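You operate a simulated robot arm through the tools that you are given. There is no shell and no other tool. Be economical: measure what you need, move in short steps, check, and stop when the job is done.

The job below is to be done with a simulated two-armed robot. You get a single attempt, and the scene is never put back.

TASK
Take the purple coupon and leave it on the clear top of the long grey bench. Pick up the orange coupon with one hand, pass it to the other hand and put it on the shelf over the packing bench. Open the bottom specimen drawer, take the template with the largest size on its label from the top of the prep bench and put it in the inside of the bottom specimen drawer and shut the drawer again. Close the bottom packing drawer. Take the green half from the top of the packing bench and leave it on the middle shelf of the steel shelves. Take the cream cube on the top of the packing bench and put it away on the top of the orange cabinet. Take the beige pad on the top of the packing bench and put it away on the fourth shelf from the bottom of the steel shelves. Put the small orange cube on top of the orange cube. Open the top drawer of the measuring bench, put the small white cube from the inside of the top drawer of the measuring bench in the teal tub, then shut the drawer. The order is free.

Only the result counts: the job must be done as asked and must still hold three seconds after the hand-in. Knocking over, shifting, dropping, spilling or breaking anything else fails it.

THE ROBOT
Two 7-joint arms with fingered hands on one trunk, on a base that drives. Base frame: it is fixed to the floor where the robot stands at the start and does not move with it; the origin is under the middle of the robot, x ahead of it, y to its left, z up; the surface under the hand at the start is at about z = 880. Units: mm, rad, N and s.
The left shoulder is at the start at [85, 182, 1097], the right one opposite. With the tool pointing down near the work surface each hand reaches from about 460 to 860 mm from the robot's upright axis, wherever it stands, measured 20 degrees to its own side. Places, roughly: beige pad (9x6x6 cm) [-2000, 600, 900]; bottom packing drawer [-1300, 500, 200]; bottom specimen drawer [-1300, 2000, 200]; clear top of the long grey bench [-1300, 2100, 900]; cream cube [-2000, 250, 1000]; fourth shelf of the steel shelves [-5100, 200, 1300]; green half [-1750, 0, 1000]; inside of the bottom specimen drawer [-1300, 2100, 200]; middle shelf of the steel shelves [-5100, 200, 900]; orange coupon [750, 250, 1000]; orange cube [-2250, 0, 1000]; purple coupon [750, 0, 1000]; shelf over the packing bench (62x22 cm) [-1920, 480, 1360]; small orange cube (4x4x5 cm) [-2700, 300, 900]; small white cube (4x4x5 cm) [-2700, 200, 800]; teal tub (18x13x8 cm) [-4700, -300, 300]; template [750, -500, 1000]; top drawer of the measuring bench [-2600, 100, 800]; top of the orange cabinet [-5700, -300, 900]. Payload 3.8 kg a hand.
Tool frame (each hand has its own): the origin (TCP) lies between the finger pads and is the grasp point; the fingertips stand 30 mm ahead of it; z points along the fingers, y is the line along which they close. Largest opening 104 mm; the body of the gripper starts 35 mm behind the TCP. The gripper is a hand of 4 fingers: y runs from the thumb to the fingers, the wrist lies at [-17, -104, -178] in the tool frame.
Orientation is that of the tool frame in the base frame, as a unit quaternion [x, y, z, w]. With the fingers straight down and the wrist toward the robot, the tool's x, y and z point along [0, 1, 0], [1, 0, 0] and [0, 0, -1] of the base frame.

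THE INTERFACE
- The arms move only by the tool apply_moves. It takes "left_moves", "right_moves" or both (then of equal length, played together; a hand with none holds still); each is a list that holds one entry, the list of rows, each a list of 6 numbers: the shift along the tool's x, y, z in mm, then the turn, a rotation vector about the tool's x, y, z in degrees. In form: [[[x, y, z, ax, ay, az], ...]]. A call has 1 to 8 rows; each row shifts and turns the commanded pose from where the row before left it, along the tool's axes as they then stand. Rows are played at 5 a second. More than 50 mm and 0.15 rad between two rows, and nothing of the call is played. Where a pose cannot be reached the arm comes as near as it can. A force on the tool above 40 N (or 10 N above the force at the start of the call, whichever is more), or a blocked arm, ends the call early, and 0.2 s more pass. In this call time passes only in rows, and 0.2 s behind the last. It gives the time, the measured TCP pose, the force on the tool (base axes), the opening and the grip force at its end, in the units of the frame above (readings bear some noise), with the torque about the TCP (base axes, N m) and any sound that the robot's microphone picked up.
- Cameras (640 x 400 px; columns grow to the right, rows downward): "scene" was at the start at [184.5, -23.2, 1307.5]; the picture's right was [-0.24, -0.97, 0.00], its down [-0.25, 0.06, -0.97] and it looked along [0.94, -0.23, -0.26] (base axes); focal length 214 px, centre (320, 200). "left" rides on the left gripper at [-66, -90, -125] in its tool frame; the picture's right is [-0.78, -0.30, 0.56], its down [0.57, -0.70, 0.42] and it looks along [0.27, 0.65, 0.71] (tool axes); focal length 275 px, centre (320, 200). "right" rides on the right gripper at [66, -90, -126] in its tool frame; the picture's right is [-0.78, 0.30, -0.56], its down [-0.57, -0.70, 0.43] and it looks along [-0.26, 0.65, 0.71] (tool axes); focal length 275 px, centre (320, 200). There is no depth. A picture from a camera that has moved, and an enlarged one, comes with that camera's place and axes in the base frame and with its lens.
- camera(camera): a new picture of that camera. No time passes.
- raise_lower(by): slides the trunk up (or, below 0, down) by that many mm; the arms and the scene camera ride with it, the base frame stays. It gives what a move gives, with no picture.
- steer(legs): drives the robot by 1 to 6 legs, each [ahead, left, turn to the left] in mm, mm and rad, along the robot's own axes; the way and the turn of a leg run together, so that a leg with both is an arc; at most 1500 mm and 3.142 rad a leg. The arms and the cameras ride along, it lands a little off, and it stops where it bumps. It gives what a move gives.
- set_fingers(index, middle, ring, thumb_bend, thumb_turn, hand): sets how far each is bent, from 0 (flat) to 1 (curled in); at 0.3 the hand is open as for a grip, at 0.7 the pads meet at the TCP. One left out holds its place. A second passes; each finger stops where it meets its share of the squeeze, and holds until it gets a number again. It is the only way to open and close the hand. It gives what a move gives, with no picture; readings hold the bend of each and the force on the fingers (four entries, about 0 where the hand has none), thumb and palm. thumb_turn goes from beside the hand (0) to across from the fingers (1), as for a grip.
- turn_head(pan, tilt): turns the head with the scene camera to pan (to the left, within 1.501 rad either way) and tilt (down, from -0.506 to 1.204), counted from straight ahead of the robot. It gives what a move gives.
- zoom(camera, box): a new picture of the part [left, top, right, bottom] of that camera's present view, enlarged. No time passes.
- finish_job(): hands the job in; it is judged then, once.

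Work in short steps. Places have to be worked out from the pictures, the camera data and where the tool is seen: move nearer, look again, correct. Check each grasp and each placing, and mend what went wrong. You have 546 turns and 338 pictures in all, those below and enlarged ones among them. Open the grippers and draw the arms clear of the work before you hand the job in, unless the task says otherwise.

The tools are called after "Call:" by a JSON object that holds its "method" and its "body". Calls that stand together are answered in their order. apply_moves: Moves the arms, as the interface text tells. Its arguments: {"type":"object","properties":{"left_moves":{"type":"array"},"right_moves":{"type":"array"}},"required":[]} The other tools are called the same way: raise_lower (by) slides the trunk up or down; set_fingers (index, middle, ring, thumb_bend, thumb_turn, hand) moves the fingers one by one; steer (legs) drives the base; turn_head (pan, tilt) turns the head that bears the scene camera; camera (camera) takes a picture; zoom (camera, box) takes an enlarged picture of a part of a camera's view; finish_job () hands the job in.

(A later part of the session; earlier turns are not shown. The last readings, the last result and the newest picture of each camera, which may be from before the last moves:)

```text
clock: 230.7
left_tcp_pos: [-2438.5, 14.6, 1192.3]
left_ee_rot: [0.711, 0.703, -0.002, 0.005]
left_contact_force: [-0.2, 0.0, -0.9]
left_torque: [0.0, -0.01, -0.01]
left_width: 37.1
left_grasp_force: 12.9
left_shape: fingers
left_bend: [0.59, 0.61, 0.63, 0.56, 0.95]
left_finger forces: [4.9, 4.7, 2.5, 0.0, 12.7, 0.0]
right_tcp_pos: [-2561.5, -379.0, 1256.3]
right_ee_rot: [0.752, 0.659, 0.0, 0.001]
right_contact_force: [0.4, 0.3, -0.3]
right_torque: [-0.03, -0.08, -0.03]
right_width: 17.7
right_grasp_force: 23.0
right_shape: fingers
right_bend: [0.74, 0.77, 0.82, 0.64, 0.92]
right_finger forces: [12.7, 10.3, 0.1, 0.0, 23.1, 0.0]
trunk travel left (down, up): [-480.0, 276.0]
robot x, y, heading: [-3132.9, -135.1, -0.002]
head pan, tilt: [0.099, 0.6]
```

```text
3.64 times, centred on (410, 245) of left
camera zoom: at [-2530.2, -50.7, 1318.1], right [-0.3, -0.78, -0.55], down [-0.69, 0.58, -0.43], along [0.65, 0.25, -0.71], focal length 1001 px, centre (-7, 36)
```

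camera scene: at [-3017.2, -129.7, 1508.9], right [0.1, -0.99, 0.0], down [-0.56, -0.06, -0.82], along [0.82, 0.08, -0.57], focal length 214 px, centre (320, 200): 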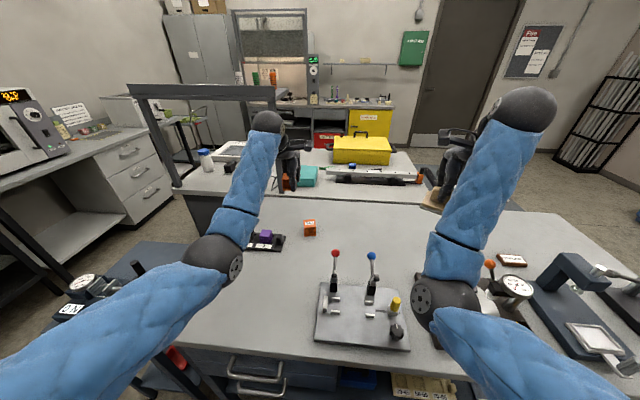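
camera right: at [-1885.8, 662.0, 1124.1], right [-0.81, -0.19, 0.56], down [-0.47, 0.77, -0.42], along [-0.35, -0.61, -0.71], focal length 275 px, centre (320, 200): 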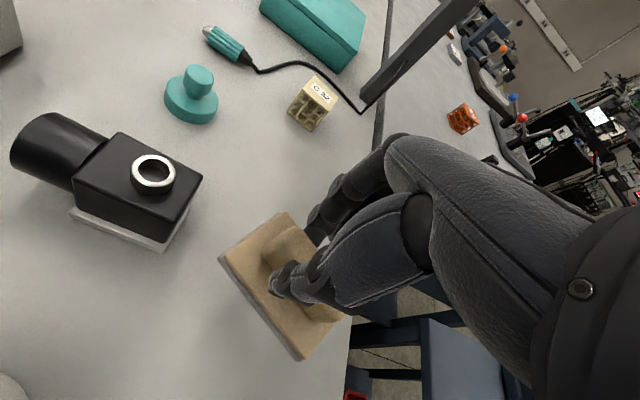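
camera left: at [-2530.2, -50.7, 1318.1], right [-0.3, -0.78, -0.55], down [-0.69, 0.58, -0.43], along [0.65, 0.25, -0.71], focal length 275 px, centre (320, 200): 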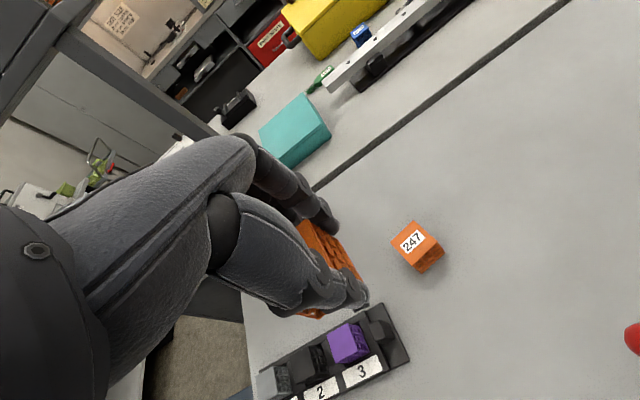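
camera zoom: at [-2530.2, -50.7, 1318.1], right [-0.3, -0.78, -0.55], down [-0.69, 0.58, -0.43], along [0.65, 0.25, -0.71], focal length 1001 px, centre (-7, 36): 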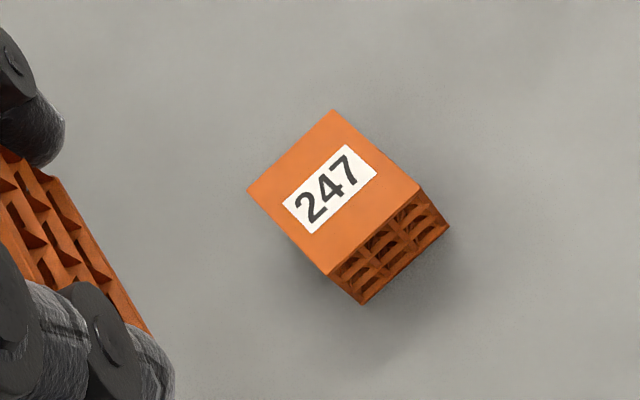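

Target cube top centre is at (-2350, -21, 926). The held cube's bottom is 38 mm below the TCP. I move over it and go down to z ≈ 985 for a check.

Call:
{"method": "apply_moves", "body": {"left_moves": [[[-12, 30, 20, 0, 0, 0], [-12, 30, 25, 0, 0, 0], [-12, 29, 25, 0, 0, 0], [0, 0, 45, 0, 0, 0], [0, 0, 45, 0, 0, 0], [0, 0, 40, 0, 0, 0]]]}}

Call:
{"method": "camera", "body": {"camera": "left"}}

Call:
{"method": "zoom", "body": {"camera": "scene", "box": [250, 160, 370, 250]}}

```text
clock: 232.1
left_tcp_pos: [-2396.1, -10.4, 1007.3]
left_ee_rot: [0.711, 0.703, -0.002, 0.006]
left_contact_force: [0.0, -0.6, 0.0]
left_torque: [0.01, 0.01, 0.01]
left_width: 36.6
left_grasp_force: 11.3
left_shape: fingers
left_bend: [0.59, 0.62, 0.63, 0.57, 0.95]
left_finger forces: [4.8, 4.5, 2.5, 0.1, 12.2, 0.1]
left hand out of reach, approached as far as the arm can: row 2, 3, 4, 5, 6
right_tcp_pos: [-2561.2, -378.5, 1257.5]
right_ee_rot: [0.751, 0.66, 0.0, 0.001]
right_contact_force: [-0.9, -0.4, -0.6]
right_torque: [0.01, -0.01, -0.03]
right_width: 17.6
right_grasp_force: 22.7
right_shape: fingers
right_bend: [0.74, 0.77, 0.82, 0.64, 0.92]
right_finger forces: [12.7, 10.3, 0.0, 0.0, 23.1, 0.0]
trunk travel left (down, up): [-480.0, 276.0]
robot x, y, heading: [-3131.5, -135.9, -0.001]
head pan, tilt: [0.099, 0.6]
```

```text
197 pictures are left
camera left: at [-2487.3, -74.3, 1132.7], right [-0.3, -0.78, -0.55], down [-0.69, 0.57, -0.43], along [0.65, 0.25, -0.71], focal length 275 px, centre (320, 200)
```

left: 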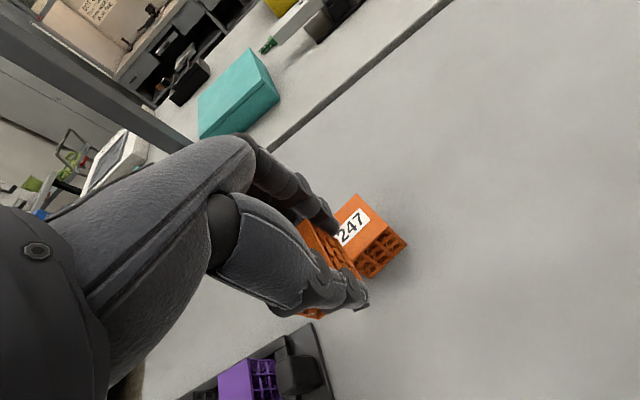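

```text
4.44 times, centred on (310, 205) of scene
camera zoom: at [-3016.3, -129.5, 1508.9], right [0.1, -1.0, 0.0], down [-0.56, -0.06, -0.82], along [0.82, 0.08, -0.57], focal length 953 px, centre (364, 178)
```

zoom: 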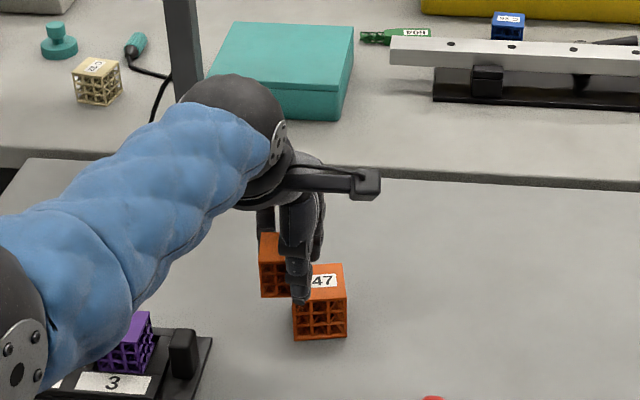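

It's just out of reach. Turning the robot 0.3 rad to the right brings the left shoulder forward (and the right arm back from the bench). I raise the hand first.

Call:
{"method": "apply_moves", "body": {"left_moves": [[[0, -5, -40, 0, 0, 0], [0, -5, -40, 0, 0, 0], [0, 0, -30, 0, 0, 0]]]}}

Call:
{"method": "steer", "body": {"legs": [[0, 0, -0.3], [-56, 182, 0]]}}

Call:
{"method": "apply_moves", "body": {"left_moves": [[[0, 0, 0, 0, 0, -8.5], [0, 0, 0, 0, 0, -8.5]]]}}

Call:
{"method": "camera", "body": {"camera": "scene"}}

Call:
{"method": "camera", "body": {"camera": "left"}}

```text
clock: 232.9
left_tcp_pos: [-2383.0, -11.9, 1115.0]
left_ee_rot: [0.711, 0.703, -0.003, 0.005]
left_contact_force: [-0.4, 0.3, 0.3]
left_torque: [-0.02, -0.03, -0.02]
left_width: 36.5
left_grasp_force: 12.1
left_shape: fingers
left_bend: [0.59, 0.62, 0.63, 0.57, 0.95]
left_finger forces: [4.8, 4.5, 2.4, 0.0, 12.1, 0.1]
left hand out of reach, approached as far as the arm can: row 1, 2, 3
right_tcp_pos: [-2561.1, -378.9, 1258.0]
right_ee_rot: [0.752, 0.659, 0.0, 0.001]
right_contact_force: [0.3, -0.5, -0.6]
right_torque: [-0.01, -0.02, 0.01]
right_width: 17.9
right_grasp_force: 22.6
right_shape: fingers
right_bend: [0.74, 0.77, 0.82, 0.64, 0.92]
right_finger forces: [12.7, 10.3, 0.0, 0.0, 23.1, 0.0]
trunk travel left (down, up): [-480.0, 276.0]
robot x, y, heading: [-3127.3, -141.0, -0.002]
head pan, tilt: [0.099, 0.6]
```

```text
clock: 235.4
left_tcp_pos: [-2378.5, -44.2, 1114.3]
left_ee_rot: [0.808, 0.59, -0.003, 0.003]
left_contact_force: [-0.8, 0.5, -0.8]
left_torque: [0.0, 0.0, -0.01]
left_width: 36.5
left_grasp_force: 12.1
left_shape: fingers
left_bend: [0.59, 0.62, 0.63, 0.57, 0.95]
left_finger forces: [4.9, 4.6, 2.4, 0.0, 11.9, 0.1]
right_tcp_pos: [-2657.1, -343.3, 1257.6]
right_ee_rot: [0.842, 0.54, 0.0, 0.002]
right_contact_force: [0.7, 0.2, -0.3]
right_torque: [0.01, -0.04, -0.04]
right_width: 17.6
right_grasp_force: 23.0
right_shape: fingers
right_bend: [0.74, 0.77, 0.82, 0.64, 0.92]
right_finger forces: [12.7, 10.2, 0.0, 0.1, 23.1, 0.0]
trunk travel left (down, up): [-480.0, 276.0]
robot x, y, heading: [-3128.1, 54.3, -0.302]
head pan, tilt: [0.099, 0.6]
```

```text
clock: 236.0
left_tcp_pos: [-2380.8, -42.8, 1115.7]
left_ee_rot: [0.711, 0.703, -0.005, 0.005]
left_contact_force: [-0.3, 0.4, -0.6]
left_torque: [-0.03, 0.0, -0.03]
left_width: 36.3
left_grasp_force: 11.8
left_shape: fingers
left_bend: [0.59, 0.62, 0.63, 0.57, 0.95]
left_finger forces: [4.7, 4.5, 2.3, 0.0, 12.0, 0.1]
left hand out of reach, approached as far as the arm can: row 2
right_tcp_pos: [-2657.3, -344.2, 1257.2]
right_ee_rot: [0.842, 0.539, 0.0, 0.001]
right_contact_force: [-0.2, -0.3, -0.7]
right_torque: [-0.01, -0.04, -0.02]
right_width: 17.7
right_grasp_force: 22.7
right_shape: fingers
right_bend: [0.74, 0.77, 0.82, 0.64, 0.92]
right_finger forces: [12.7, 10.2, 0.0, 0.1, 22.9, 0.0]
trunk travel left (down, up): [-480.0, 276.0]
robot x, y, heading: [-3127.1, 56.6, -0.298]
head pan, tilt: [0.099, 0.6]
```

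```text
195 pictures are left
camera scene: at [-3018.8, 29.4, 1509.0], right [-0.2, -0.98, 0.0], down [-0.55, 0.11, -0.83], along [0.81, -0.16, -0.56], focal length 214 px, centre (320, 200)
```

scene: 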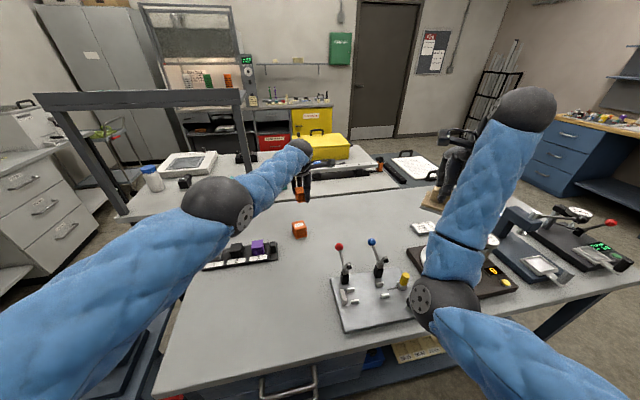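

```text
194 pictures are left
camera left: at [-2472.0, -107.4, 1241.1], right [-0.31, -0.78, -0.55], down [-0.69, 0.58, -0.43], along [0.65, 0.25, -0.72], focal length 275 px, centre (320, 200)
```

left: 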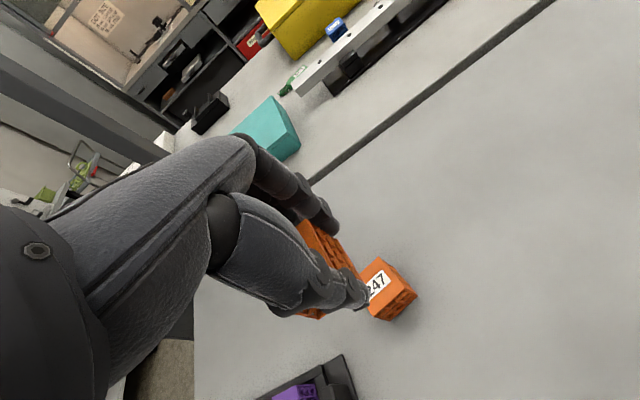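

Still short by ~50 mm with the trunk this high. I turn further right (heading -0.65) so the right arm leaves the bench area, then lower the trunk.

Call:
{"method": "apply_moves", "body": {"left_moves": [[[0, -20, -20, 0, 0, 0], [0, -20, -20, 0, 0, 0]]]}}

Call:
{"method": "steer", "body": {"legs": [[-28, 90, 0], [0, 0, -0.35]]}}

Call:
{"method": "raise_lower", "body": {"by": -160}}

Call:
{"method": "turn_head", "body": {"pan": 0.5, "tilt": 0.6}}

Call:
{"method": "camera", "body": {"camera": "scene"}}

```text
clock: 236.6
left_tcp_pos: [-2391.7, -61.2, 1155.5]
left_ee_rot: [0.712, 0.702, -0.004, 0.001]
left_contact_force: [-0.4, 0.9, 0.4]
left_torque: [0.01, -0.02, -0.02]
left_width: 36.2
left_grasp_force: 11.6
left_shape: fingers
left_bend: [0.59, 0.62, 0.63, 0.57, 0.95]
left_finger forces: [4.7, 4.4, 2.4, 0.0, 11.8, 0.0]
left hand out of reach, approached as far as the arm can: row 1, 2
right_tcp_pos: [-2657.2, -343.5, 1257.0]
right_ee_rot: [0.842, 0.539, 0.0, 0.0]
right_contact_force: [0.4, -0.5, -0.1]
right_torque: [0.03, -0.01, 0.0]
right_width: 17.6
right_grasp_force: 22.9
right_shape: fingers
right_bend: [0.74, 0.77, 0.82, 0.64, 0.92]
right_finger forces: [12.8, 10.3, 0.0, 0.1, 23.0, 0.1]
trunk travel left (down, up): [-480.0, 276.0]
robot x, y, heading: [-3127.3, 53.5, -0.306]
head pan, tilt: [0.099, 0.6]
```

```text
clock: 238.8
left_tcp_pos: [-2477.2, -213.7, 1156.0]
left_ee_rot: [0.823, 0.568, -0.005, 0.0]
left_contact_force: [-0.4, -0.4, -0.3]
left_torque: [-0.02, -0.02, 0.03]
left_width: 36.0
left_grasp_force: 11.1
left_shape: fingers
left_bend: [0.59, 0.62, 0.63, 0.57, 0.95]
left_finger forces: [4.7, 4.4, 2.3, 0.0, 11.7, 0.0]
right_tcp_pos: [-2823.0, -388.0, 1256.7]
right_ee_rot: [0.923, 0.384, -0.001, 0.001]
right_contact_force: [-0.1, -1.5, -0.6]
right_torque: [0.0, -0.03, -0.01]
right_width: 17.4
right_grasp_force: 22.4
right_shape: fingers
right_bend: [0.74, 0.77, 0.82, 0.64, 0.92]
right_finger forces: [12.7, 10.1, 0.1, 0.1, 22.8, 0.0]
trunk travel left (down, up): [-480.0, 276.0]
robot x, y, heading: [-3132.8, 149.4, -0.651]
head pan, tilt: [0.099, 0.6]
```

```text
clock: 240.7
left_tcp_pos: [-2465.0, -222.7, 938.2]
left_ee_rot: [0.823, 0.567, -0.016, -0.037]
left_contact_force: [-1.0, 0.4, -0.3]
left_torque: [0.02, 0.01, -0.01]
left_width: 36.1
left_grasp_force: 11.4
left_shape: fingers
left_bend: [0.59, 0.62, 0.63, 0.57, 0.95]
left_finger forces: [4.6, 4.3, 2.3, 0.0, 11.7, 0.1]
right_tcp_pos: [-2822.2, -389.7, 1095.2]
right_ee_rot: [0.924, 0.383, -0.002, 0.001]
right_contact_force: [0.6, 0.0, -0.1]
right_torque: [0.01, 0.01, 0.02]
right_width: 17.6
right_grasp_force: 22.6
right_shape: fingers
right_bend: [0.74, 0.77, 0.82, 0.64, 0.92]
right_finger forces: [12.7, 10.0, 0.0, 0.1, 22.8, 0.0]
trunk travel left (down, up): [-320.0, 436.0]
robot x, y, heading: [-3130.3, 151.2, -0.658]
head pan, tilt: [0.099, 0.6]
```

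```text
clock: 241.5
left_tcp_pos: [-2466.5, -221.8, 940.3]
left_ee_rot: [0.823, 0.567, -0.017, -0.037]
left_contact_force: [-0.2, 0.7, -0.7]
left_torque: [-0.01, 0.01, -0.02]
left_width: 36.2
left_grasp_force: 11.5
left_shape: fingers
left_bend: [0.59, 0.62, 0.63, 0.57, 0.95]
left_finger forces: [4.7, 4.4, 2.3, 0.1, 11.6, 0.0]
right_tcp_pos: [-2821.8, -388.7, 1095.1]
right_ee_rot: [0.923, 0.384, -0.001, 0.0]
right_contact_force: [0.4, -0.3, -0.4]
right_torque: [0.05, 0.0, 0.03]
right_width: 17.6
right_grasp_force: 22.5
right_shape: fingers
right_bend: [0.74, 0.77, 0.82, 0.64, 0.92]
right_finger forces: [12.7, 10.1, 0.0, 0.0, 22.8, 0.1]
trunk travel left (down, up): [-320.0, 436.0]
robot x, y, heading: [-3128.9, 151.0, -0.651]
head pan, tilt: [0.499, 0.6]
```

```text
193 pictures are left
camera scene: at [-2989.6, 95.1, 1347.5], right [-0.15, -0.99, 0.0], down [-0.56, 0.09, -0.82], along [0.82, -0.13, -0.57], focal length 214 px, centre (320, 200)
```

scene: 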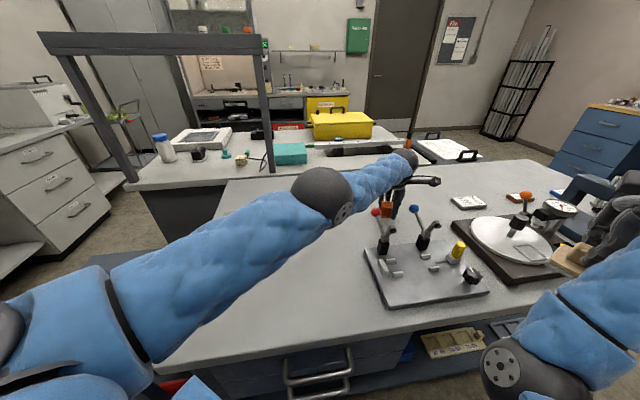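

The hand came down lower than planned behind the levers, but touches nothing. I raise it straight up while restoring its yaw, then move over to the target cube.

Call:
{"method": "apply_moves", "body": {"left_moves": [[[0, 0, -40, 0, 0, 0], [0, 0, -40, -1.5, 0, -6.9], [0, 0, -40, -1.5, 0, -6.9], [0, 0, 0, -1.6, -0.8, -6.9]]]}}

Call:
{"method": "apply_moves", "body": {"left_moves": [[[40, 20, 0, 0, 0, 0], [40, 20, 0, 0, 0, 0], [40, 20, 0, 0, 0, 0], [40, 25, 0, 0, 0, 0], [35, 25, 0, 0, 0, 0]]]}}

Call:
{"method": "camera", "body": {"camera": "scene"}}

Call:
{"method": "camera", "body": {"camera": "left"}}

```text
clock: 242.5
left_tcp_pos: [-2466.5, -212.5, 1056.5]
left_ee_rot: [0.708, 0.706, 0.008, -0.003]
left_contact_force: [-0.4, -1.2, 0.1]
left_torque: [0.0, -0.03, 0.01]
left_width: 36.0
left_grasp_force: 11.5
left_shape: fingers
left_bend: [0.59, 0.62, 0.63, 0.57, 0.95]
left_finger forces: [4.7, 4.4, 2.3, 0.0, 11.6, 0.0]
left hand out of reach, approached as far as the arm can: row 2, 3, 4
right_tcp_pos: [-2821.8, -388.6, 1094.0]
right_ee_rot: [0.924, 0.384, -0.001, 0.0]
right_contact_force: [0.0, -0.6, -0.2]
right_torque: [0.0, 0.03, 0.02]
right_width: 17.5
right_grasp_force: 22.7
right_shape: fingers
right_bend: [0.74, 0.77, 0.82, 0.64, 0.92]
right_finger forces: [12.7, 10.1, 0.0, 0.0, 22.8, 0.0]
trunk travel left (down, up): [-320.0, 436.0]
robot x, y, heading: [-3126.7, 148.1, -0.653]
head pan, tilt: [0.499, 0.6]
```

```text
clock: 243.7
left_tcp_pos: [-2356.8, -19.9, 1057.3]
left_ee_rot: [0.709, 0.705, 0.008, -0.003]
left_contact_force: [-0.3, 0.2, -0.3]
left_torque: [-0.02, 0.02, 0.06]
left_width: 36.1
left_grasp_force: 11.3
left_shape: fingers
left_bend: [0.59, 0.62, 0.63, 0.57, 0.95]
left_finger forces: [4.6, 4.3, 2.1, 0.1, 11.4, 0.0]
right_tcp_pos: [-2821.9, -388.9, 1094.3]
right_ee_rot: [0.923, 0.384, -0.002, 0.001]
right_contact_force: [0.4, 0.3, -0.1]
right_torque: [-0.02, 0.02, 0.0]
right_width: 17.5
right_grasp_force: 22.7
right_shape: fingers
right_bend: [0.74, 0.77, 0.82, 0.64, 0.92]
right_finger forces: [12.6, 10.2, 0.0, 0.0, 22.8, 0.0]
trunk travel left (down, up): [-320.0, 436.0]
robot x, y, heading: [-3132.6, 148.2, -0.656]
head pan, tilt: [0.499, 0.6]
```

```text
192 pictures are left
camera scene: at [-2989.0, 95.8, 1347.4], right [-0.15, -0.99, 0.0], down [-0.56, 0.09, -0.82], along [0.81, -0.13, -0.57], focal length 214 px, centre (320, 200)
```

scene: 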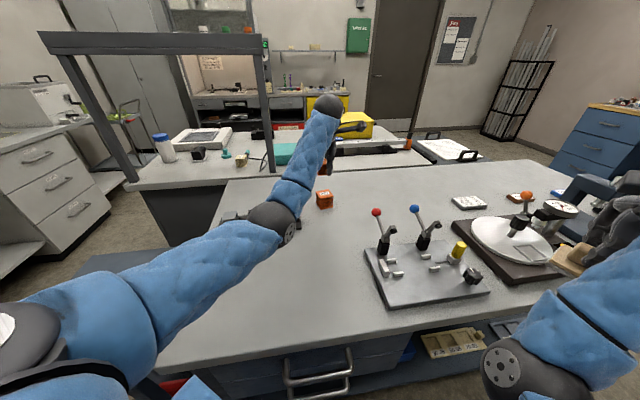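

```text
191 pictures are left
camera left: at [-2448.2, -88.4, 1180.6], right [-0.3, -0.77, -0.57], down [-0.7, 0.58, -0.42], along [0.65, 0.27, -0.71], focal length 275 px, centre (320, 200)
```

left: 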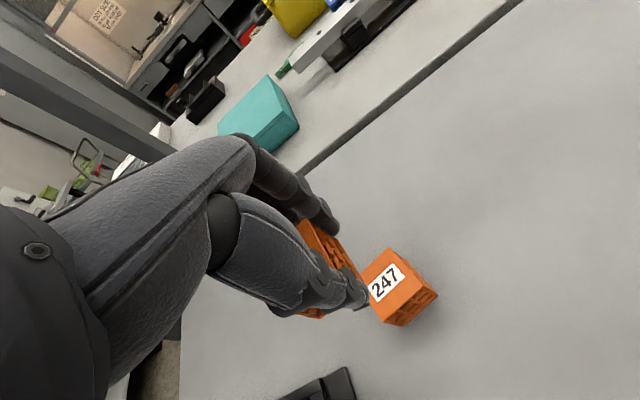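

Cube top confirmed at (-2352, -21). I trim by +6 mm in x and lower to z ≈ 970.

Call:
{"method": "apply_moves", "body": {"left_moves": [[[-1, 5, 30, 0, 0, 0], [0, 0, 30, 0, 0, 0], [0, 0, 26, 0, 0, 0]]]}}

Call:
{"method": "zoom", "body": {"camera": "scene", "box": [270, 130, 390, 220]}}

Call:
{"method": "zoom", "body": {"camera": "left", "box": [240, 180, 440, 340]}}

```text
clock: 244.5
left_tcp_pos: [-2349.7, -18.7, 972.1]
left_ee_rot: [0.708, 0.706, 0.008, -0.004]
left_contact_force: [-0.8, 0.2, -1.1]
left_torque: [-0.01, -0.01, -0.01]
left_width: 36.1
left_grasp_force: 11.6
left_shape: fingers
left_bend: [0.59, 0.62, 0.63, 0.57, 0.95]
left_finger forces: [4.6, 4.3, 2.2, 0.1, 11.3, 0.0]
right_tcp_pos: [-2821.1, -389.1, 1094.9]
right_ee_rot: [0.924, 0.383, -0.002, 0.0]
right_contact_force: [0.4, 0.2, -0.6]
right_torque: [-0.01, 0.0, 0.0]
right_width: 17.6
right_grasp_force: 22.7
right_shape: fingers
right_bend: [0.74, 0.77, 0.82, 0.64, 0.92]
right_finger forces: [12.6, 10.2, 0.0, 0.0, 22.8, 0.0]
trunk travel left (down, up): [-320.0, 436.0]
robot x, y, heading: [-3127.6, 146.6, -0.659]
head pan, tilt: [0.499, 0.6]
```

```text
4.44 times, centred on (330, 175) of scene
camera zoom: at [-2989.0, 95.3, 1347.4], right [-0.15, -0.99, 0.0], down [-0.56, 0.09, -0.82], along [0.82, -0.13, -0.57], focal length 953 px, centre (276, 311)
```

zoom: 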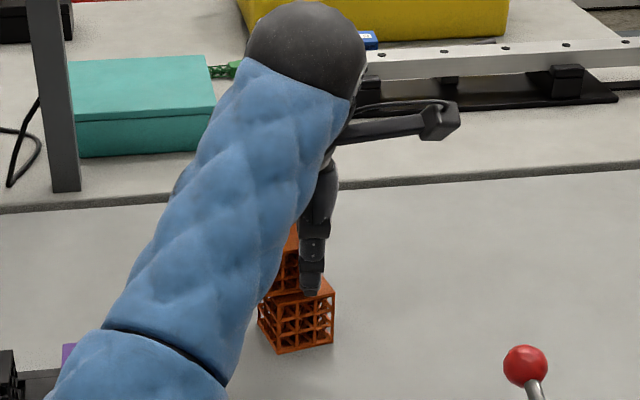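

```text
2.50 times, centred on (340, 260) of left
camera zoom: at [-2440.6, -87.1, 1095.2], right [-0.3, -0.77, -0.57], down [-0.7, 0.58, -0.42], along [0.65, 0.27, -0.71], focal length 688 px, centre (270, 50)
```

zoom: 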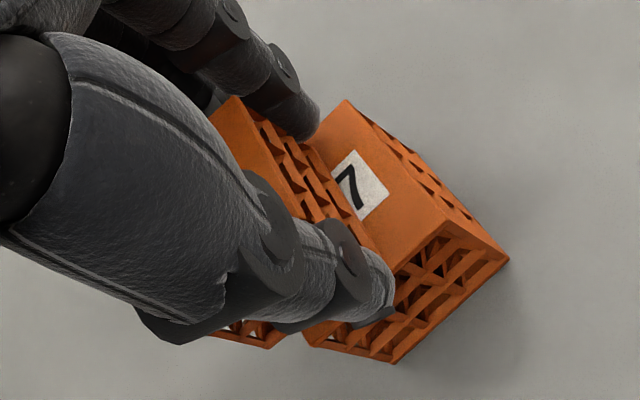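

The held cube sits about 13 mm too far in +y relative to the lower one. I shift -13 mm and recheck.

Call:
{"method": "apply_moves", "body": {"left_moves": [[[-13, 0, 0, 0, 0, 0]]]}}

Call:
{"method": "zoom", "body": {"camera": "left", "box": [240, 180, 440, 340]}}

Call:
{"method": "zoom", "body": {"camera": "scene", "box": [310, 170, 370, 215]}}

```text
clock: 244.9
left_tcp_pos: [-2349.5, -32.2, 972.7]
left_ee_rot: [0.709, 0.705, 0.008, -0.004]
left_contact_force: [-0.3, -0.1, 0.3]
left_torque: [0.03, 0.0, -0.01]
left_width: 36.0
left_grasp_force: 11.1
left_shape: fingers
left_bend: [0.59, 0.62, 0.63, 0.57, 0.95]
left_finger forces: [4.7, 4.3, 2.2, 0.0, 11.4, 0.0]
right_tcp_pos: [-2821.9, -389.3, 1094.6]
right_ee_rot: [0.924, 0.383, -0.001, 0.0]
right_contact_force: [0.2, 0.3, -1.0]
right_torque: [0.0, 0.0, -0.01]
right_width: 17.7
right_grasp_force: 22.7
right_shape: fingers
right_bend: [0.74, 0.77, 0.82, 0.64, 0.92]
right_finger forces: [12.6, 10.1, 0.0, 0.1, 22.9, 0.1]
trunk travel left (down, up): [-320.0, 436.0]
robot x, y, heading: [-3128.5, 151.7, -0.655]
head pan, tilt: [0.499, 0.6]
```

```text
2.50 times, centred on (340, 260) of left
camera zoom: at [-2441.5, -101.0, 1096.0], right [-0.3, -0.77, -0.57], down [-0.7, 0.58, -0.42], along [0.65, 0.27, -0.71], focal length 688 px, centre (270, 50)
```

zoom: 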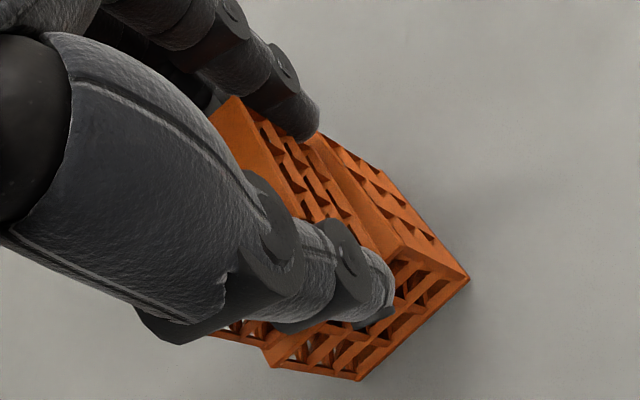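

```text
8.89 times, centred on (340, 192) of scene
camera zoom: at [-2989.4, 94.8, 1347.4], right [-0.15, -0.99, 0.0], down [-0.56, 0.09, -0.82], along [0.82, -0.13, -0.57], focal length 1906 px, centre (142, 267)
```

zoom: 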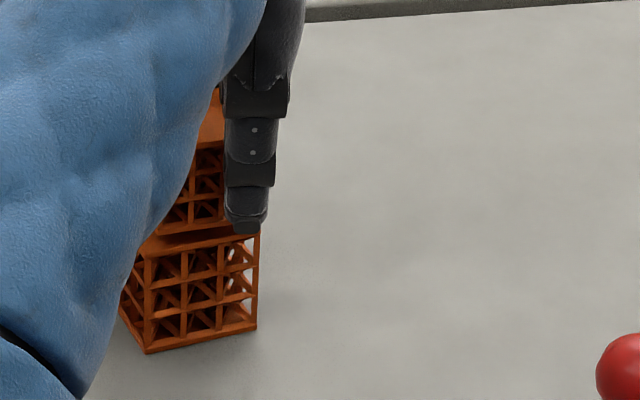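

Well aligned now. I lower until it touches.

Call:
{"method": "apply_moves", "body": {"left_moves": [[[0, 0, 4, 0, 0, 0], [0, 0, 3, 0, 0, 0]]]}}

Call:
{"method": "zoom", "body": {"camera": "scene", "box": [310, 170, 370, 215]}}

```text
clock: 245.5
left_tcp_pos: [-2351.1, -32.3, 967.1]
left_ee_rot: [0.708, 0.706, 0.008, -0.002]
left_contact_force: [1.0, -0.6, 1.4]
left_torque: [-0.04, 0.02, 0.03]
left_width: 36.0
left_grasp_force: 10.7
left_shape: fingers
left_bend: [0.59, 0.62, 0.63, 0.57, 0.95]
left_finger forces: [4.9, 4.4, 2.1, 0.0, 11.6, 0.0]
right_tcp_pos: [-2821.9, -388.4, 1094.7]
right_ee_rot: [0.923, 0.384, -0.001, 0.0]
right_contact_force: [-0.4, 0.2, -0.2]
right_torque: [0.0, -0.01, -0.01]
right_width: 17.5
right_grasp_force: 22.9
right_shape: fingers
right_bend: [0.74, 0.77, 0.82, 0.64, 0.92]
right_finger forces: [12.6, 10.1, 0.1, 0.0, 22.9, 0.0]
trunk travel left (down, up): [-320.0, 436.0]
robot x, y, heading: [-3123.9, 147.3, -0.656]
head pan, tilt: [0.499, 0.6]
```

```text
8.89 times, centred on (340, 192) of scene
camera zoom: at [-2989.8, 95.3, 1347.5], right [-0.15, -0.99, 0.0], down [-0.56, 0.09, -0.83], along [0.82, -0.13, -0.56], focal length 1906 px, centre (142, 267)
```

zoom: 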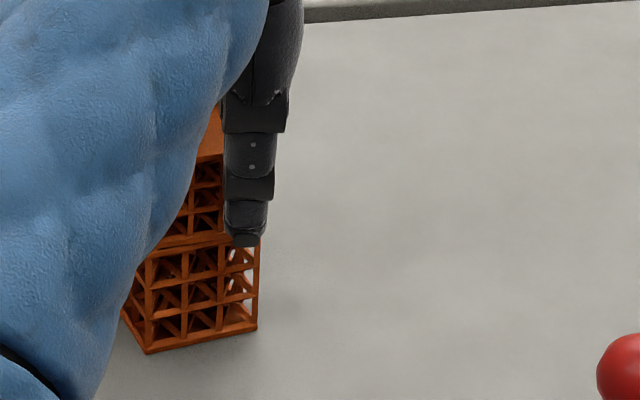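

Call:
{"method": "apply_moves", "body": {"left_moves": [[[0, 0, 2, 0, 0, 0]]]}}

Call:
{"method": "set_fingers", "body": {"hand": "left", "index": 0.45, "middle": 0.45, "ring": 0.45, "thumb_bend": 0.45}}

Call:
{"method": "zoom", "body": {"camera": "left", "box": [240, 180, 440, 340]}}

```text
clock: 245.9
left_tcp_pos: [-2349.8, -31.0, 966.8]
left_ee_rot: [0.709, 0.706, 0.008, -0.001]
left_contact_force: [1.2, -0.6, 6.5]
left_torque: [-0.01, 0.02, 0.03]
left_width: 35.6
left_grasp_force: 11.8
left_shape: fingers
left_bend: [0.59, 0.62, 0.63, 0.57, 0.95]
left_finger forces: [5.3, 4.8, 2.2, 0.0, 11.7, 0.0]
right_tcp_pos: [-2822.5, -388.7, 1095.5]
right_ee_rot: [0.924, 0.383, -0.001, 0.0]
right_contact_force: [-1.0, 0.1, -0.4]
right_torque: [0.02, -0.02, 0.01]
right_width: 17.7
right_grasp_force: 22.9
right_shape: fingers
right_bend: [0.74, 0.77, 0.82, 0.64, 0.92]
right_finger forces: [12.7, 10.1, 0.0, 0.1, 22.9, 0.0]
trunk travel left (down, up): [-320.0, 436.0]
robot x, y, heading: [-3131.1, 145.9, -0.655]
head pan, tilt: [0.499, 0.6]
```

```text
clock: 246.9
left_tcp_pos: [-2351.6, -32.5, 962.9]
left_ee_rot: [0.708, 0.706, 0.008, -0.003]
left_contact_force: [-0.3, 0.2, 0.0]
left_torque: [0.01, -0.01, -0.01]
left_width: 66.1
left_grasp_force: 0.1
left_shape: fingers
left_bend: [0.45, 0.45, 0.45, 0.45, 0.97]
left_finger forces: [0.0, 0.1, 0.0, 0.1, 0.1, 0.0]
right_tcp_pos: [-2821.8, -389.5, 1095.7]
right_ee_rot: [0.924, 0.383, -0.001, 0.0]
right_contact_force: [1.0, 0.5, -1.2]
right_torque: [-0.02, 0.01, -0.01]
right_width: 17.5
right_grasp_force: 23.4
right_shape: fingers
right_bend: [0.74, 0.77, 0.82, 0.64, 0.92]
right_finger forces: [12.5, 10.2, 0.0, 0.0, 23.0, 0.0]
trunk travel left (down, up): [-320.0, 436.0]
robot x, y, heading: [-3131.8, 149.0, -0.653]
head pan, tilt: [0.499, 0.6]
```

```text
2.50 times, centred on (340, 260) of left
camera zoom: at [-2442.3, -100.2, 1087.5], right [-0.3, -0.77, -0.57], down [-0.7, 0.58, -0.42], along [0.65, 0.27, -0.71], focal length 688 px, centre (270, 50)
```

zoom: 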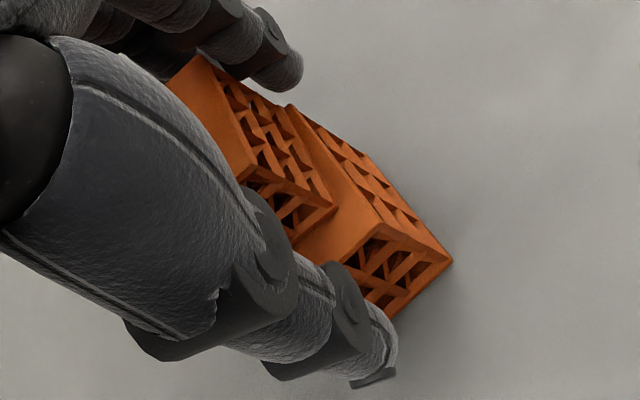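

The small cube rests stably on the orange cube. I raise the hand straight up.

Call:
{"method": "apply_moves", "body": {"left_moves": [[[0, 0, -20, 0, 0, 0], [0, 0, -40, 0, 0, 0], [0, 0, -45, 0, 0, 0], [0, 0, -45, 0, 0, 0]]]}}

Call:
{"method": "zoom", "body": {"camera": "left", "box": [280, 180, 480, 340]}}

```text
clock: 247.9
left_tcp_pos: [-2351.2, -35.1, 1116.5]
left_ee_rot: [0.708, 0.706, 0.006, -0.003]
left_contact_force: [0.3, 0.1, -0.7]
left_torque: [0.02, -0.01, 0.0]
left_width: 66.2
left_grasp_force: 0.1
left_shape: fingers
left_bend: [0.45, 0.45, 0.45, 0.45, 0.97]
left_finger forces: [0.0, 0.0, 0.0, 0.0, 0.1, 0.1]
right_tcp_pos: [-2823.1, -389.2, 1096.3]
right_ee_rot: [0.923, 0.384, -0.001, 0.0]
right_contact_force: [-0.8, -0.1, -0.8]
right_torque: [0.02, 0.0, 0.02]
right_width: 17.4
right_grasp_force: 22.7
right_shape: fingers
right_bend: [0.74, 0.77, 0.82, 0.64, 0.92]
right_finger forces: [12.6, 10.1, 0.0, 0.1, 22.8, 0.0]
trunk travel left (down, up): [-320.0, 436.0]
robot x, y, heading: [-3129.8, 149.3, -0.651]
head pan, tilt: [0.499, 0.6]
```

```text
2.50 times, centred on (380, 260) of left
camera zoom: at [-2442.6, -103.9, 1239.2], right [-0.3, -0.77, -0.57], down [-0.7, 0.58, -0.42], along [0.65, 0.27, -0.71], focal length 688 px, centre (170, 50)
```

zoom: 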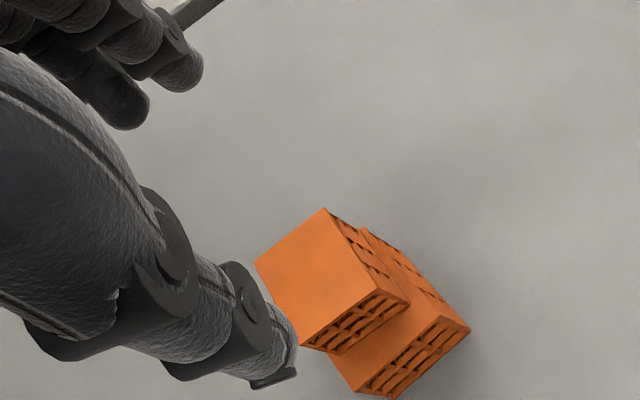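

Stacked well. Now the measuring bench's top drawer: I back away, face the bench again, and look at the drawers.

Call:
{"method": "steer", "body": {"legs": [[-360, -275, 0], [0, 0, 0.655]]}}

Call:
{"method": "turn_head", "body": {"pan": 0.1, "tilt": 0.7}}

Call:
{"method": "camera", "body": {"camera": "scene"}}

```text
clock: 252.5
left_tcp_pos: [-2861.3, 484.4, 1113.4]
left_ee_rot: [0.441, 0.898, 0.007, -0.005]
left_contact_force: [-0.8, -0.3, -0.1]
left_torque: [0.02, -0.03, 0.0]
left_width: 66.1
left_grasp_force: 0.0
left_shape: fingers
left_bend: [0.45, 0.45, 0.45, 0.45, 0.97]
left_finger forces: [0.1, 0.0, 0.0, 0.1, 0.1, 0.0]
right_tcp_pos: [-3015.8, -84.9, 1094.4]
right_ee_rot: [0.748, 0.663, -0.001, 0.0]
right_contact_force: [0.4, 0.0, -1.4]
right_torque: [0.01, 0.01, 0.0]
right_width: 17.3
right_grasp_force: 22.3
right_shape: fingers
right_bend: [0.74, 0.77, 0.82, 0.64, 0.92]
right_finger forces: [12.6, 9.9, 0.0, 0.1, 22.5, 0.1]
trunk travel left (down, up): [-320.0, 436.0]
robot x, y, heading: [-3586.5, 152.4, 0.008]
head pan, tilt: [0.499, 0.6]
```

```text
clock: 253.3
left_tcp_pos: [-2861.7, 483.2, 1115.3]
left_ee_rot: [0.441, 0.897, 0.006, -0.004]
left_contact_force: [-0.5, 0.5, -0.3]
left_torque: [-0.01, 0.01, 0.02]
left_width: 66.4
left_grasp_force: 0.1
left_shape: fingers
left_bend: [0.45, 0.45, 0.45, 0.45, 0.97]
left_finger forces: [0.1, 0.1, 0.1, 0.1, 0.0, 0.0]
right_tcp_pos: [-3015.9, -85.2, 1095.8]
right_ee_rot: [0.749, 0.663, -0.001, 0.001]
right_contact_force: [-0.4, 0.2, -0.2]
right_torque: [0.01, 0.0, 0.02]
right_width: 17.6
right_grasp_force: 22.6
right_shape: fingers
right_bend: [0.74, 0.77, 0.82, 0.64, 0.92]
right_finger forces: [12.6, 9.8, 0.0, 0.0, 22.5, 0.0]
trunk travel left (down, up): [-320.0, 436.0]
robot x, y, heading: [-3587.6, 151.0, 0.005]
head pan, tilt: [0.099, 0.7]
```

```text
183 pictures are left
camera scene: at [-3439.1, 159.9, 1338.9], right [0.11, -0.99, 0.0], down [-0.64, -0.07, -0.76], along [0.76, 0.08, -0.64], focal length 214 px, centre (320, 200)
```

scene: 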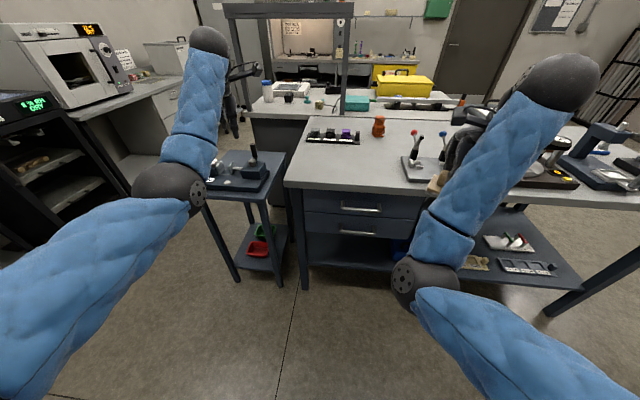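

Call:
{"method": "zoom", "body": {"camera": "scene", "box": [280, 170, 420, 260]}}

```text
4.44 times, centred on (350, 215) of scene
camera zoom: at [-3439.1, 159.9, 1338.9], right [0.11, -0.99, 0.0], down [-0.64, -0.07, -0.76], along [0.76, 0.08, -0.64], focal length 953 px, centre (187, 133)
```

zoom: 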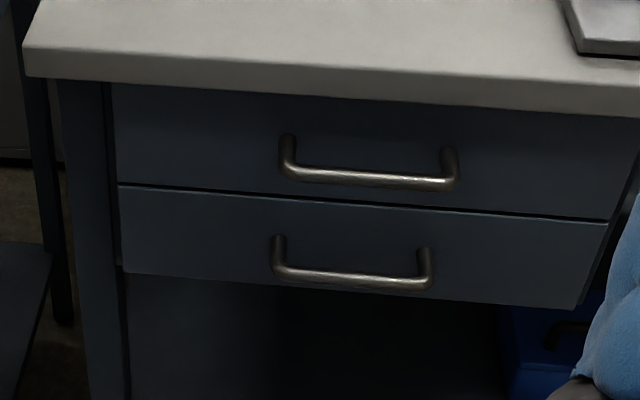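

Handle bar at about (-2825, 67, 787). I'll grip it with the left hand pointing forward (thumb below). First undo the yaw, then pitch the tool up.

Call:
{"method": "apply_moves", "body": {"left_moves": [[[0, -20, 0, 0, 0, 7.6], [0, -20, 0, 0, 0, 7.6], [0, -20, 0, 0, 0, 7.6], [0, -20, 0, 0, 0, 7.6], [0, -20, 0, 0, 0, 7.3], [0, 0, 0, -8.4, 0, 0], [0, 0, 0, -8.4, 0, 0], [0, 0, 0, -8.4, 0, 0]]]}}

Call:
{"method": "apply_moves", "body": {"left_moves": [[[0, 0, 0, -8.4, 0, 0], [0, 0, 0, -8.4, 0, 0], [0, 0, 0, -8.4, 0, 0], [0, 0, 0, -8.4, 0, 0], [0, 0, 0, -8.4, 0, 0], [0, 0, 0, -8.4, 0, 0], [0, 0, 0, -8.4, 0, 0], [0, 0, 0, -6, 0, 0]]]}}

Call:
{"method": "camera", "body": {"camera": "scene"}}

```text
clock: 255.1
left_tcp_pos: [-2953.6, 445.1, 1116.9]
left_ee_rot: [0.691, 0.69, 0.159, 0.148]
left_contact_force: [-0.6, 0.5, -0.1]
left_torque: [0.01, -0.01, 0.0]
left_width: 66.4
left_grasp_force: 0.0
left_shape: fingers
left_bend: [0.45, 0.45, 0.45, 0.45, 0.97]
left_finger forces: [0.1, 0.0, 0.0, 0.1, 0.1, 0.0]
right_tcp_pos: [-3016.3, -85.5, 1094.9]
right_ee_rot: [0.748, 0.663, -0.001, 0.0]
right_contact_force: [0.1, 0.6, -0.9]
right_torque: [0.04, 0.01, 0.01]
right_width: 17.6
right_grasp_force: 22.6
right_shape: fingers
right_bend: [0.74, 0.77, 0.82, 0.64, 0.92]
right_finger forces: [12.6, 9.8, 0.0, 0.0, 22.5, 0.0]
trunk travel left (down, up): [-320.0, 436.0]
robot x, y, heading: [-3591.9, 152.5, 0.009]
head pan, tilt: [0.099, 0.7]
```

```text
clock: 256.9
left_tcp_pos: [-2952.2, 445.8, 1113.7]
left_ee_rot: [0.505, 0.497, 0.503, 0.496]
left_contact_force: [-0.7, 0.2, -0.6]
left_torque: [-0.01, -0.02, 0.01]
left_width: 66.3
left_grasp_force: 0.1
left_shape: fingers
left_bend: [0.45, 0.45, 0.45, 0.45, 0.97]
left_finger forces: [0.0, 0.0, 0.0, 0.1, 0.0, 0.0]
right_tcp_pos: [-3016.6, -85.1, 1094.4]
right_ee_rot: [0.749, 0.663, 0.0, 0.001]
right_contact_force: [-0.3, 0.6, 0.0]
right_torque: [0.01, -0.01, 0.01]
right_width: 17.2
right_grasp_force: 21.9
right_shape: fingers
right_bend: [0.74, 0.77, 0.82, 0.64, 0.92]
right_finger forces: [12.7, 9.9, 0.1, 0.0, 22.4, 0.0]
trunk travel left (down, up): [-320.0, 436.0]
robot x, y, heading: [-3589.2, 150.1, 0.01]
head pan, tilt: [0.099, 0.7]
```

```text
181 pictures are left
camera scene: at [-3439.0, 159.9, 1338.8], right [0.11, -0.99, 0.0], down [-0.64, -0.07, -0.76], along [0.76, 0.08, -0.64], focal length 214 px, centre (320, 200)
```

scene: 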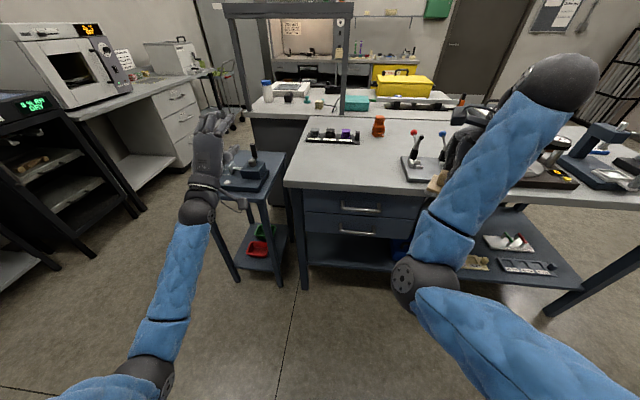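

The left hand now points forward. I lower the trunk 220 mm and move the robot right so the hand lines up with the handle.

Call:
{"method": "raise_lower", "body": {"by": -220}}

Call:
{"method": "steer", "body": {"legs": [[0, -314, -0.01]]}}

Call:
{"method": "apply_moves", "body": {"left_moves": [[[-10, -25, 0, 0, 0, 0], [-15, -30, 0, 0, 0, 0], [-20, -30, 0, 0, 0, 0], [-20, -22, 0, 0, 0, 0]]]}}

Call:
{"method": "camera", "body": {"camera": "scene"}}

Call:
{"method": "camera", "body": {"camera": "left"}}

```text
clock: 259.3
left_tcp_pos: [-2953.1, 445.1, 894.7]
left_ee_rot: [0.504, 0.497, 0.503, 0.495]
left_contact_force: [0.1, 0.4, 0.4]
left_torque: [0.0, 0.06, 0.0]
left_width: 66.5
left_grasp_force: 0.1
left_shape: fingers
left_bend: [0.45, 0.45, 0.45, 0.45, 0.97]
left_finger forces: [0.0, 0.1, 0.0, 0.0, 0.0, 0.0]
right_tcp_pos: [-2963.3, -85.5, 756.8]
right_ee_rot: [0.744, 0.658, -0.087, -0.074]
right_contact_force: [0.4, -0.5, -0.1]
right_torque: [0.01, 0.0, 0.0]
right_width: 17.3
right_grasp_force: 22.5
right_shape: fingers
right_bend: [0.74, 0.77, 0.82, 0.64, 0.92]
right_finger forces: [12.6, 9.9, 0.0, 0.1, 22.5, 0.1]
trunk travel left (down, up): [-100.0, 656.0]
robot x, y, heading: [-3589.8, 149.2, 0.01]
head pan, tilt: [0.099, 0.7]
```

```text
clock: 261.4
left_tcp_pos: [-2948.2, 120.1, 895.4]
left_ee_rot: [0.508, 0.494, 0.5, 0.498]
left_contact_force: [-0.1, -1.2, -0.7]
left_torque: [0.01, 0.0, -0.03]
left_width: 66.4
left_grasp_force: 0.1
left_shape: fingers
left_bend: [0.45, 0.45, 0.45, 0.45, 0.97]
left_finger forces: [0.0, 0.1, 0.0, 0.0, 0.0, 0.0]
right_tcp_pos: [-2964.6, -411.1, 757.0]
right_ee_rot: [0.748, 0.654, -0.086, -0.075]
right_contact_force: [0.3, 0.1, -0.6]
right_torque: [-0.03, -0.06, 0.0]
right_width: 17.3
right_grasp_force: 22.3
right_shape: fingers
right_bend: [0.74, 0.77, 0.82, 0.64, 0.92]
right_finger forces: [12.6, 9.9, 0.1, 0.0, 22.4, 0.1]
trunk travel left (down, up): [-100.0, 656.0]
robot x, y, heading: [-3585.8, -171.0, -0.005]
head pan, tilt: [0.099, 0.7]
```

```text
clock: 262.4
left_tcp_pos: [-2949.1, 56.5, 788.9]
left_ee_rot: [0.508, 0.493, 0.5, 0.499]
left_contact_force: [-0.3, -0.2, -0.3]
left_torque: [0.0, 0.0, -0.01]
left_width: 66.3
left_grasp_force: 0.0
left_shape: fingers
left_bend: [0.45, 0.45, 0.45, 0.45, 0.97]
left_finger forces: [0.0, 0.0, 0.0, 0.1, 0.0, 0.0]
right_tcp_pos: [-2964.7, -410.6, 755.5]
right_ee_rot: [0.748, 0.654, -0.087, -0.074]
right_contact_force: [0.0, -0.4, -0.1]
right_torque: [0.01, 0.0, -0.03]
right_width: 17.5
right_grasp_force: 22.0
right_shape: fingers
right_bend: [0.74, 0.77, 0.82, 0.64, 0.92]
right_finger forces: [12.6, 9.9, 0.0, 0.0, 22.6, 0.0]
trunk travel left (down, up): [-100.0, 656.0]
robot x, y, heading: [-3586.8, -164.9, 0.005]
head pan, tilt: [0.099, 0.7]
```

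```text
180 pictures are left
camera scene: at [-3327.7, -160.3, 1110.6], right [0.1, -1.0, 0.0], down [-0.64, -0.06, -0.76], along [0.76, 0.07, -0.64], focal length 214 px, centre (320, 200)
```

scene: 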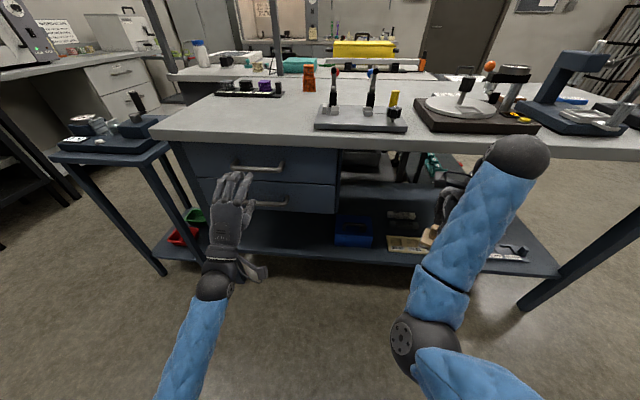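

```text
179 pictures are left
camera left: at [-3075.1, -7.5, 696.8], right [0.55, -0.78, -0.31], down [0.43, 0.58, -0.69], along [0.72, 0.25, 0.65], focal length 275 px, centre (320, 200)
```

left: 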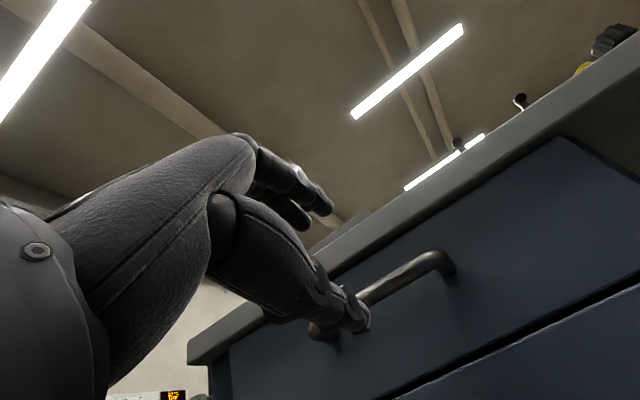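

Bar confirmed: y 2…145, z ≈ 789. I open a bit less wide and advance the left hand onto the bar.

Call:
{"method": "apply_moves", "body": {"left_moves": [[[5, 0, 30, 0, 0, 0], [5, 0, 30, 0, 0, 0], [0, 0, 25, 0, 0, 0]]]}}

Call:
{"method": "camera", "body": {"camera": "left"}}

Call:
{"method": "zoom", "body": {"camera": "scene", "box": [190, 130, 330, 240]}}

```text
clock: 263.2
left_tcp_pos: [-2864.0, 67.4, 787.3]
left_ee_rot: [0.507, 0.495, 0.5, 0.498]
left_contact_force: [-0.3, 1.0, -1.0]
left_torque: [0.03, 0.01, 0.02]
left_width: 66.3
left_grasp_force: 0.0
left_shape: fingers
left_bend: [0.45, 0.45, 0.45, 0.45, 0.97]
left_finger forces: [0.1, 0.0, 0.0, 0.0, 0.1, 0.0]
right_tcp_pos: [-2964.8, -410.5, 756.8]
right_ee_rot: [0.749, 0.653, -0.087, -0.075]
right_contact_force: [0.4, -0.1, 0.4]
right_torque: [0.02, 0.0, -0.01]
right_width: 17.5
right_grasp_force: 22.0
right_shape: fingers
right_bend: [0.74, 0.77, 0.82, 0.64, 0.92]
right_finger forces: [12.5, 9.9, 0.0, 0.0, 22.5, 0.0]
trunk travel left (down, up): [-100.0, 656.0]
robot x, y, heading: [-3591.2, -168.3, -0.001]
head pan, tilt: [0.099, 0.7]
```

```text
178 pictures are left
camera left: at [-2990.0, 3.1, 695.2], right [0.55, -0.78, -0.31], down [0.43, 0.58, -0.69], along [0.72, 0.25, 0.65], focal length 275 px, centre (320, 200)
```

left: 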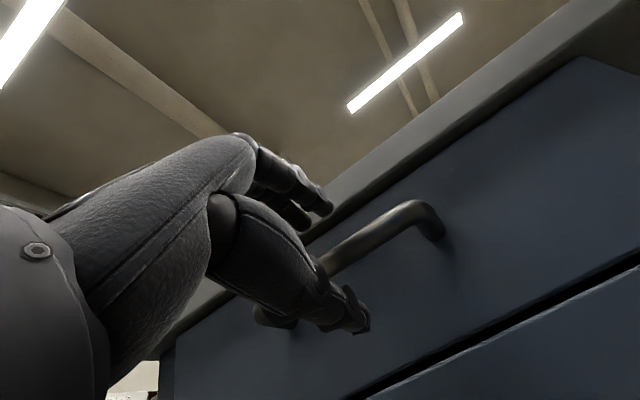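

```text
3.64 times, centred on (260, 185) of scene
camera zoom: at [-3327.7, -160.3, 1110.6], right [0.1, -1.0, 0.0], down [-0.64, -0.06, -0.76], along [0.76, 0.07, -0.64], focal length 780 px, centre (538, 254)
```

zoom: 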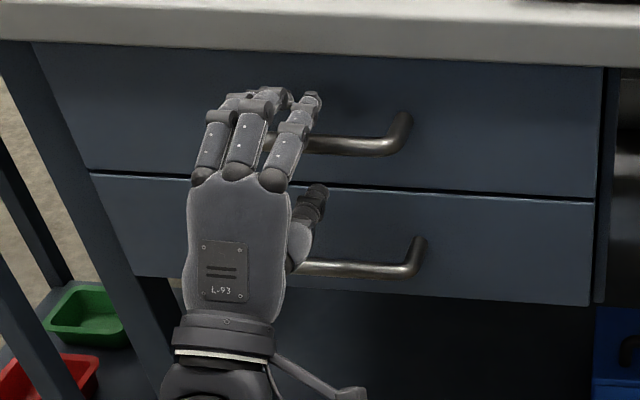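

The bar runs between thumb and fingers. I advance another 36 mm and close.

Call:
{"method": "apply_moves", "body": {"left_moves": [[[0, 0, 18, 0, 0, 0], [0, -1, 16, 0, 0, 0]]]}}

Call:
{"method": "camera", "body": {"camera": "left"}}

```text
clock: 263.8
left_tcp_pos: [-2829.4, 66.1, 783.7]
left_ee_rot: [0.507, 0.495, 0.501, 0.497]
left_contact_force: [-0.1, 0.2, -0.3]
left_torque: [0.0, 0.0, 0.05]
left_width: 66.3
left_grasp_force: 0.0
left_shape: fingers
left_bend: [0.45, 0.45, 0.45, 0.45, 0.97]
left_finger forces: [0.1, 0.0, 0.1, 0.0, 0.0, 0.1]
right_tcp_pos: [-2964.8, -409.6, 756.8]
right_ee_rot: [0.748, 0.654, -0.087, -0.074]
right_contact_force: [0.2, 0.5, 0.1]
right_torque: [0.01, -0.01, 0.04]
right_width: 17.4
right_grasp_force: 22.5
right_shape: fingers
right_bend: [0.74, 0.77, 0.82, 0.64, 0.92]
right_finger forces: [12.6, 10.0, 0.0, 0.0, 22.6, 0.1]
trunk travel left (down, up): [-100.0, 656.0]
robot x, y, heading: [-3589.3, -170.9, -0.001]
head pan, tilt: [0.099, 0.7]
```

```text
176 pictures are left
camera left: at [-2956.8, 2.3, 694.4], right [0.55, -0.78, -0.31], down [0.43, 0.58, -0.69], along [0.72, 0.25, 0.65], focal length 275 px, centre (320, 200)
```

left: 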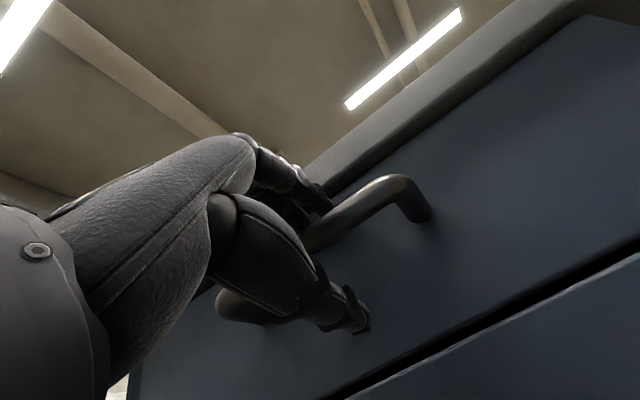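

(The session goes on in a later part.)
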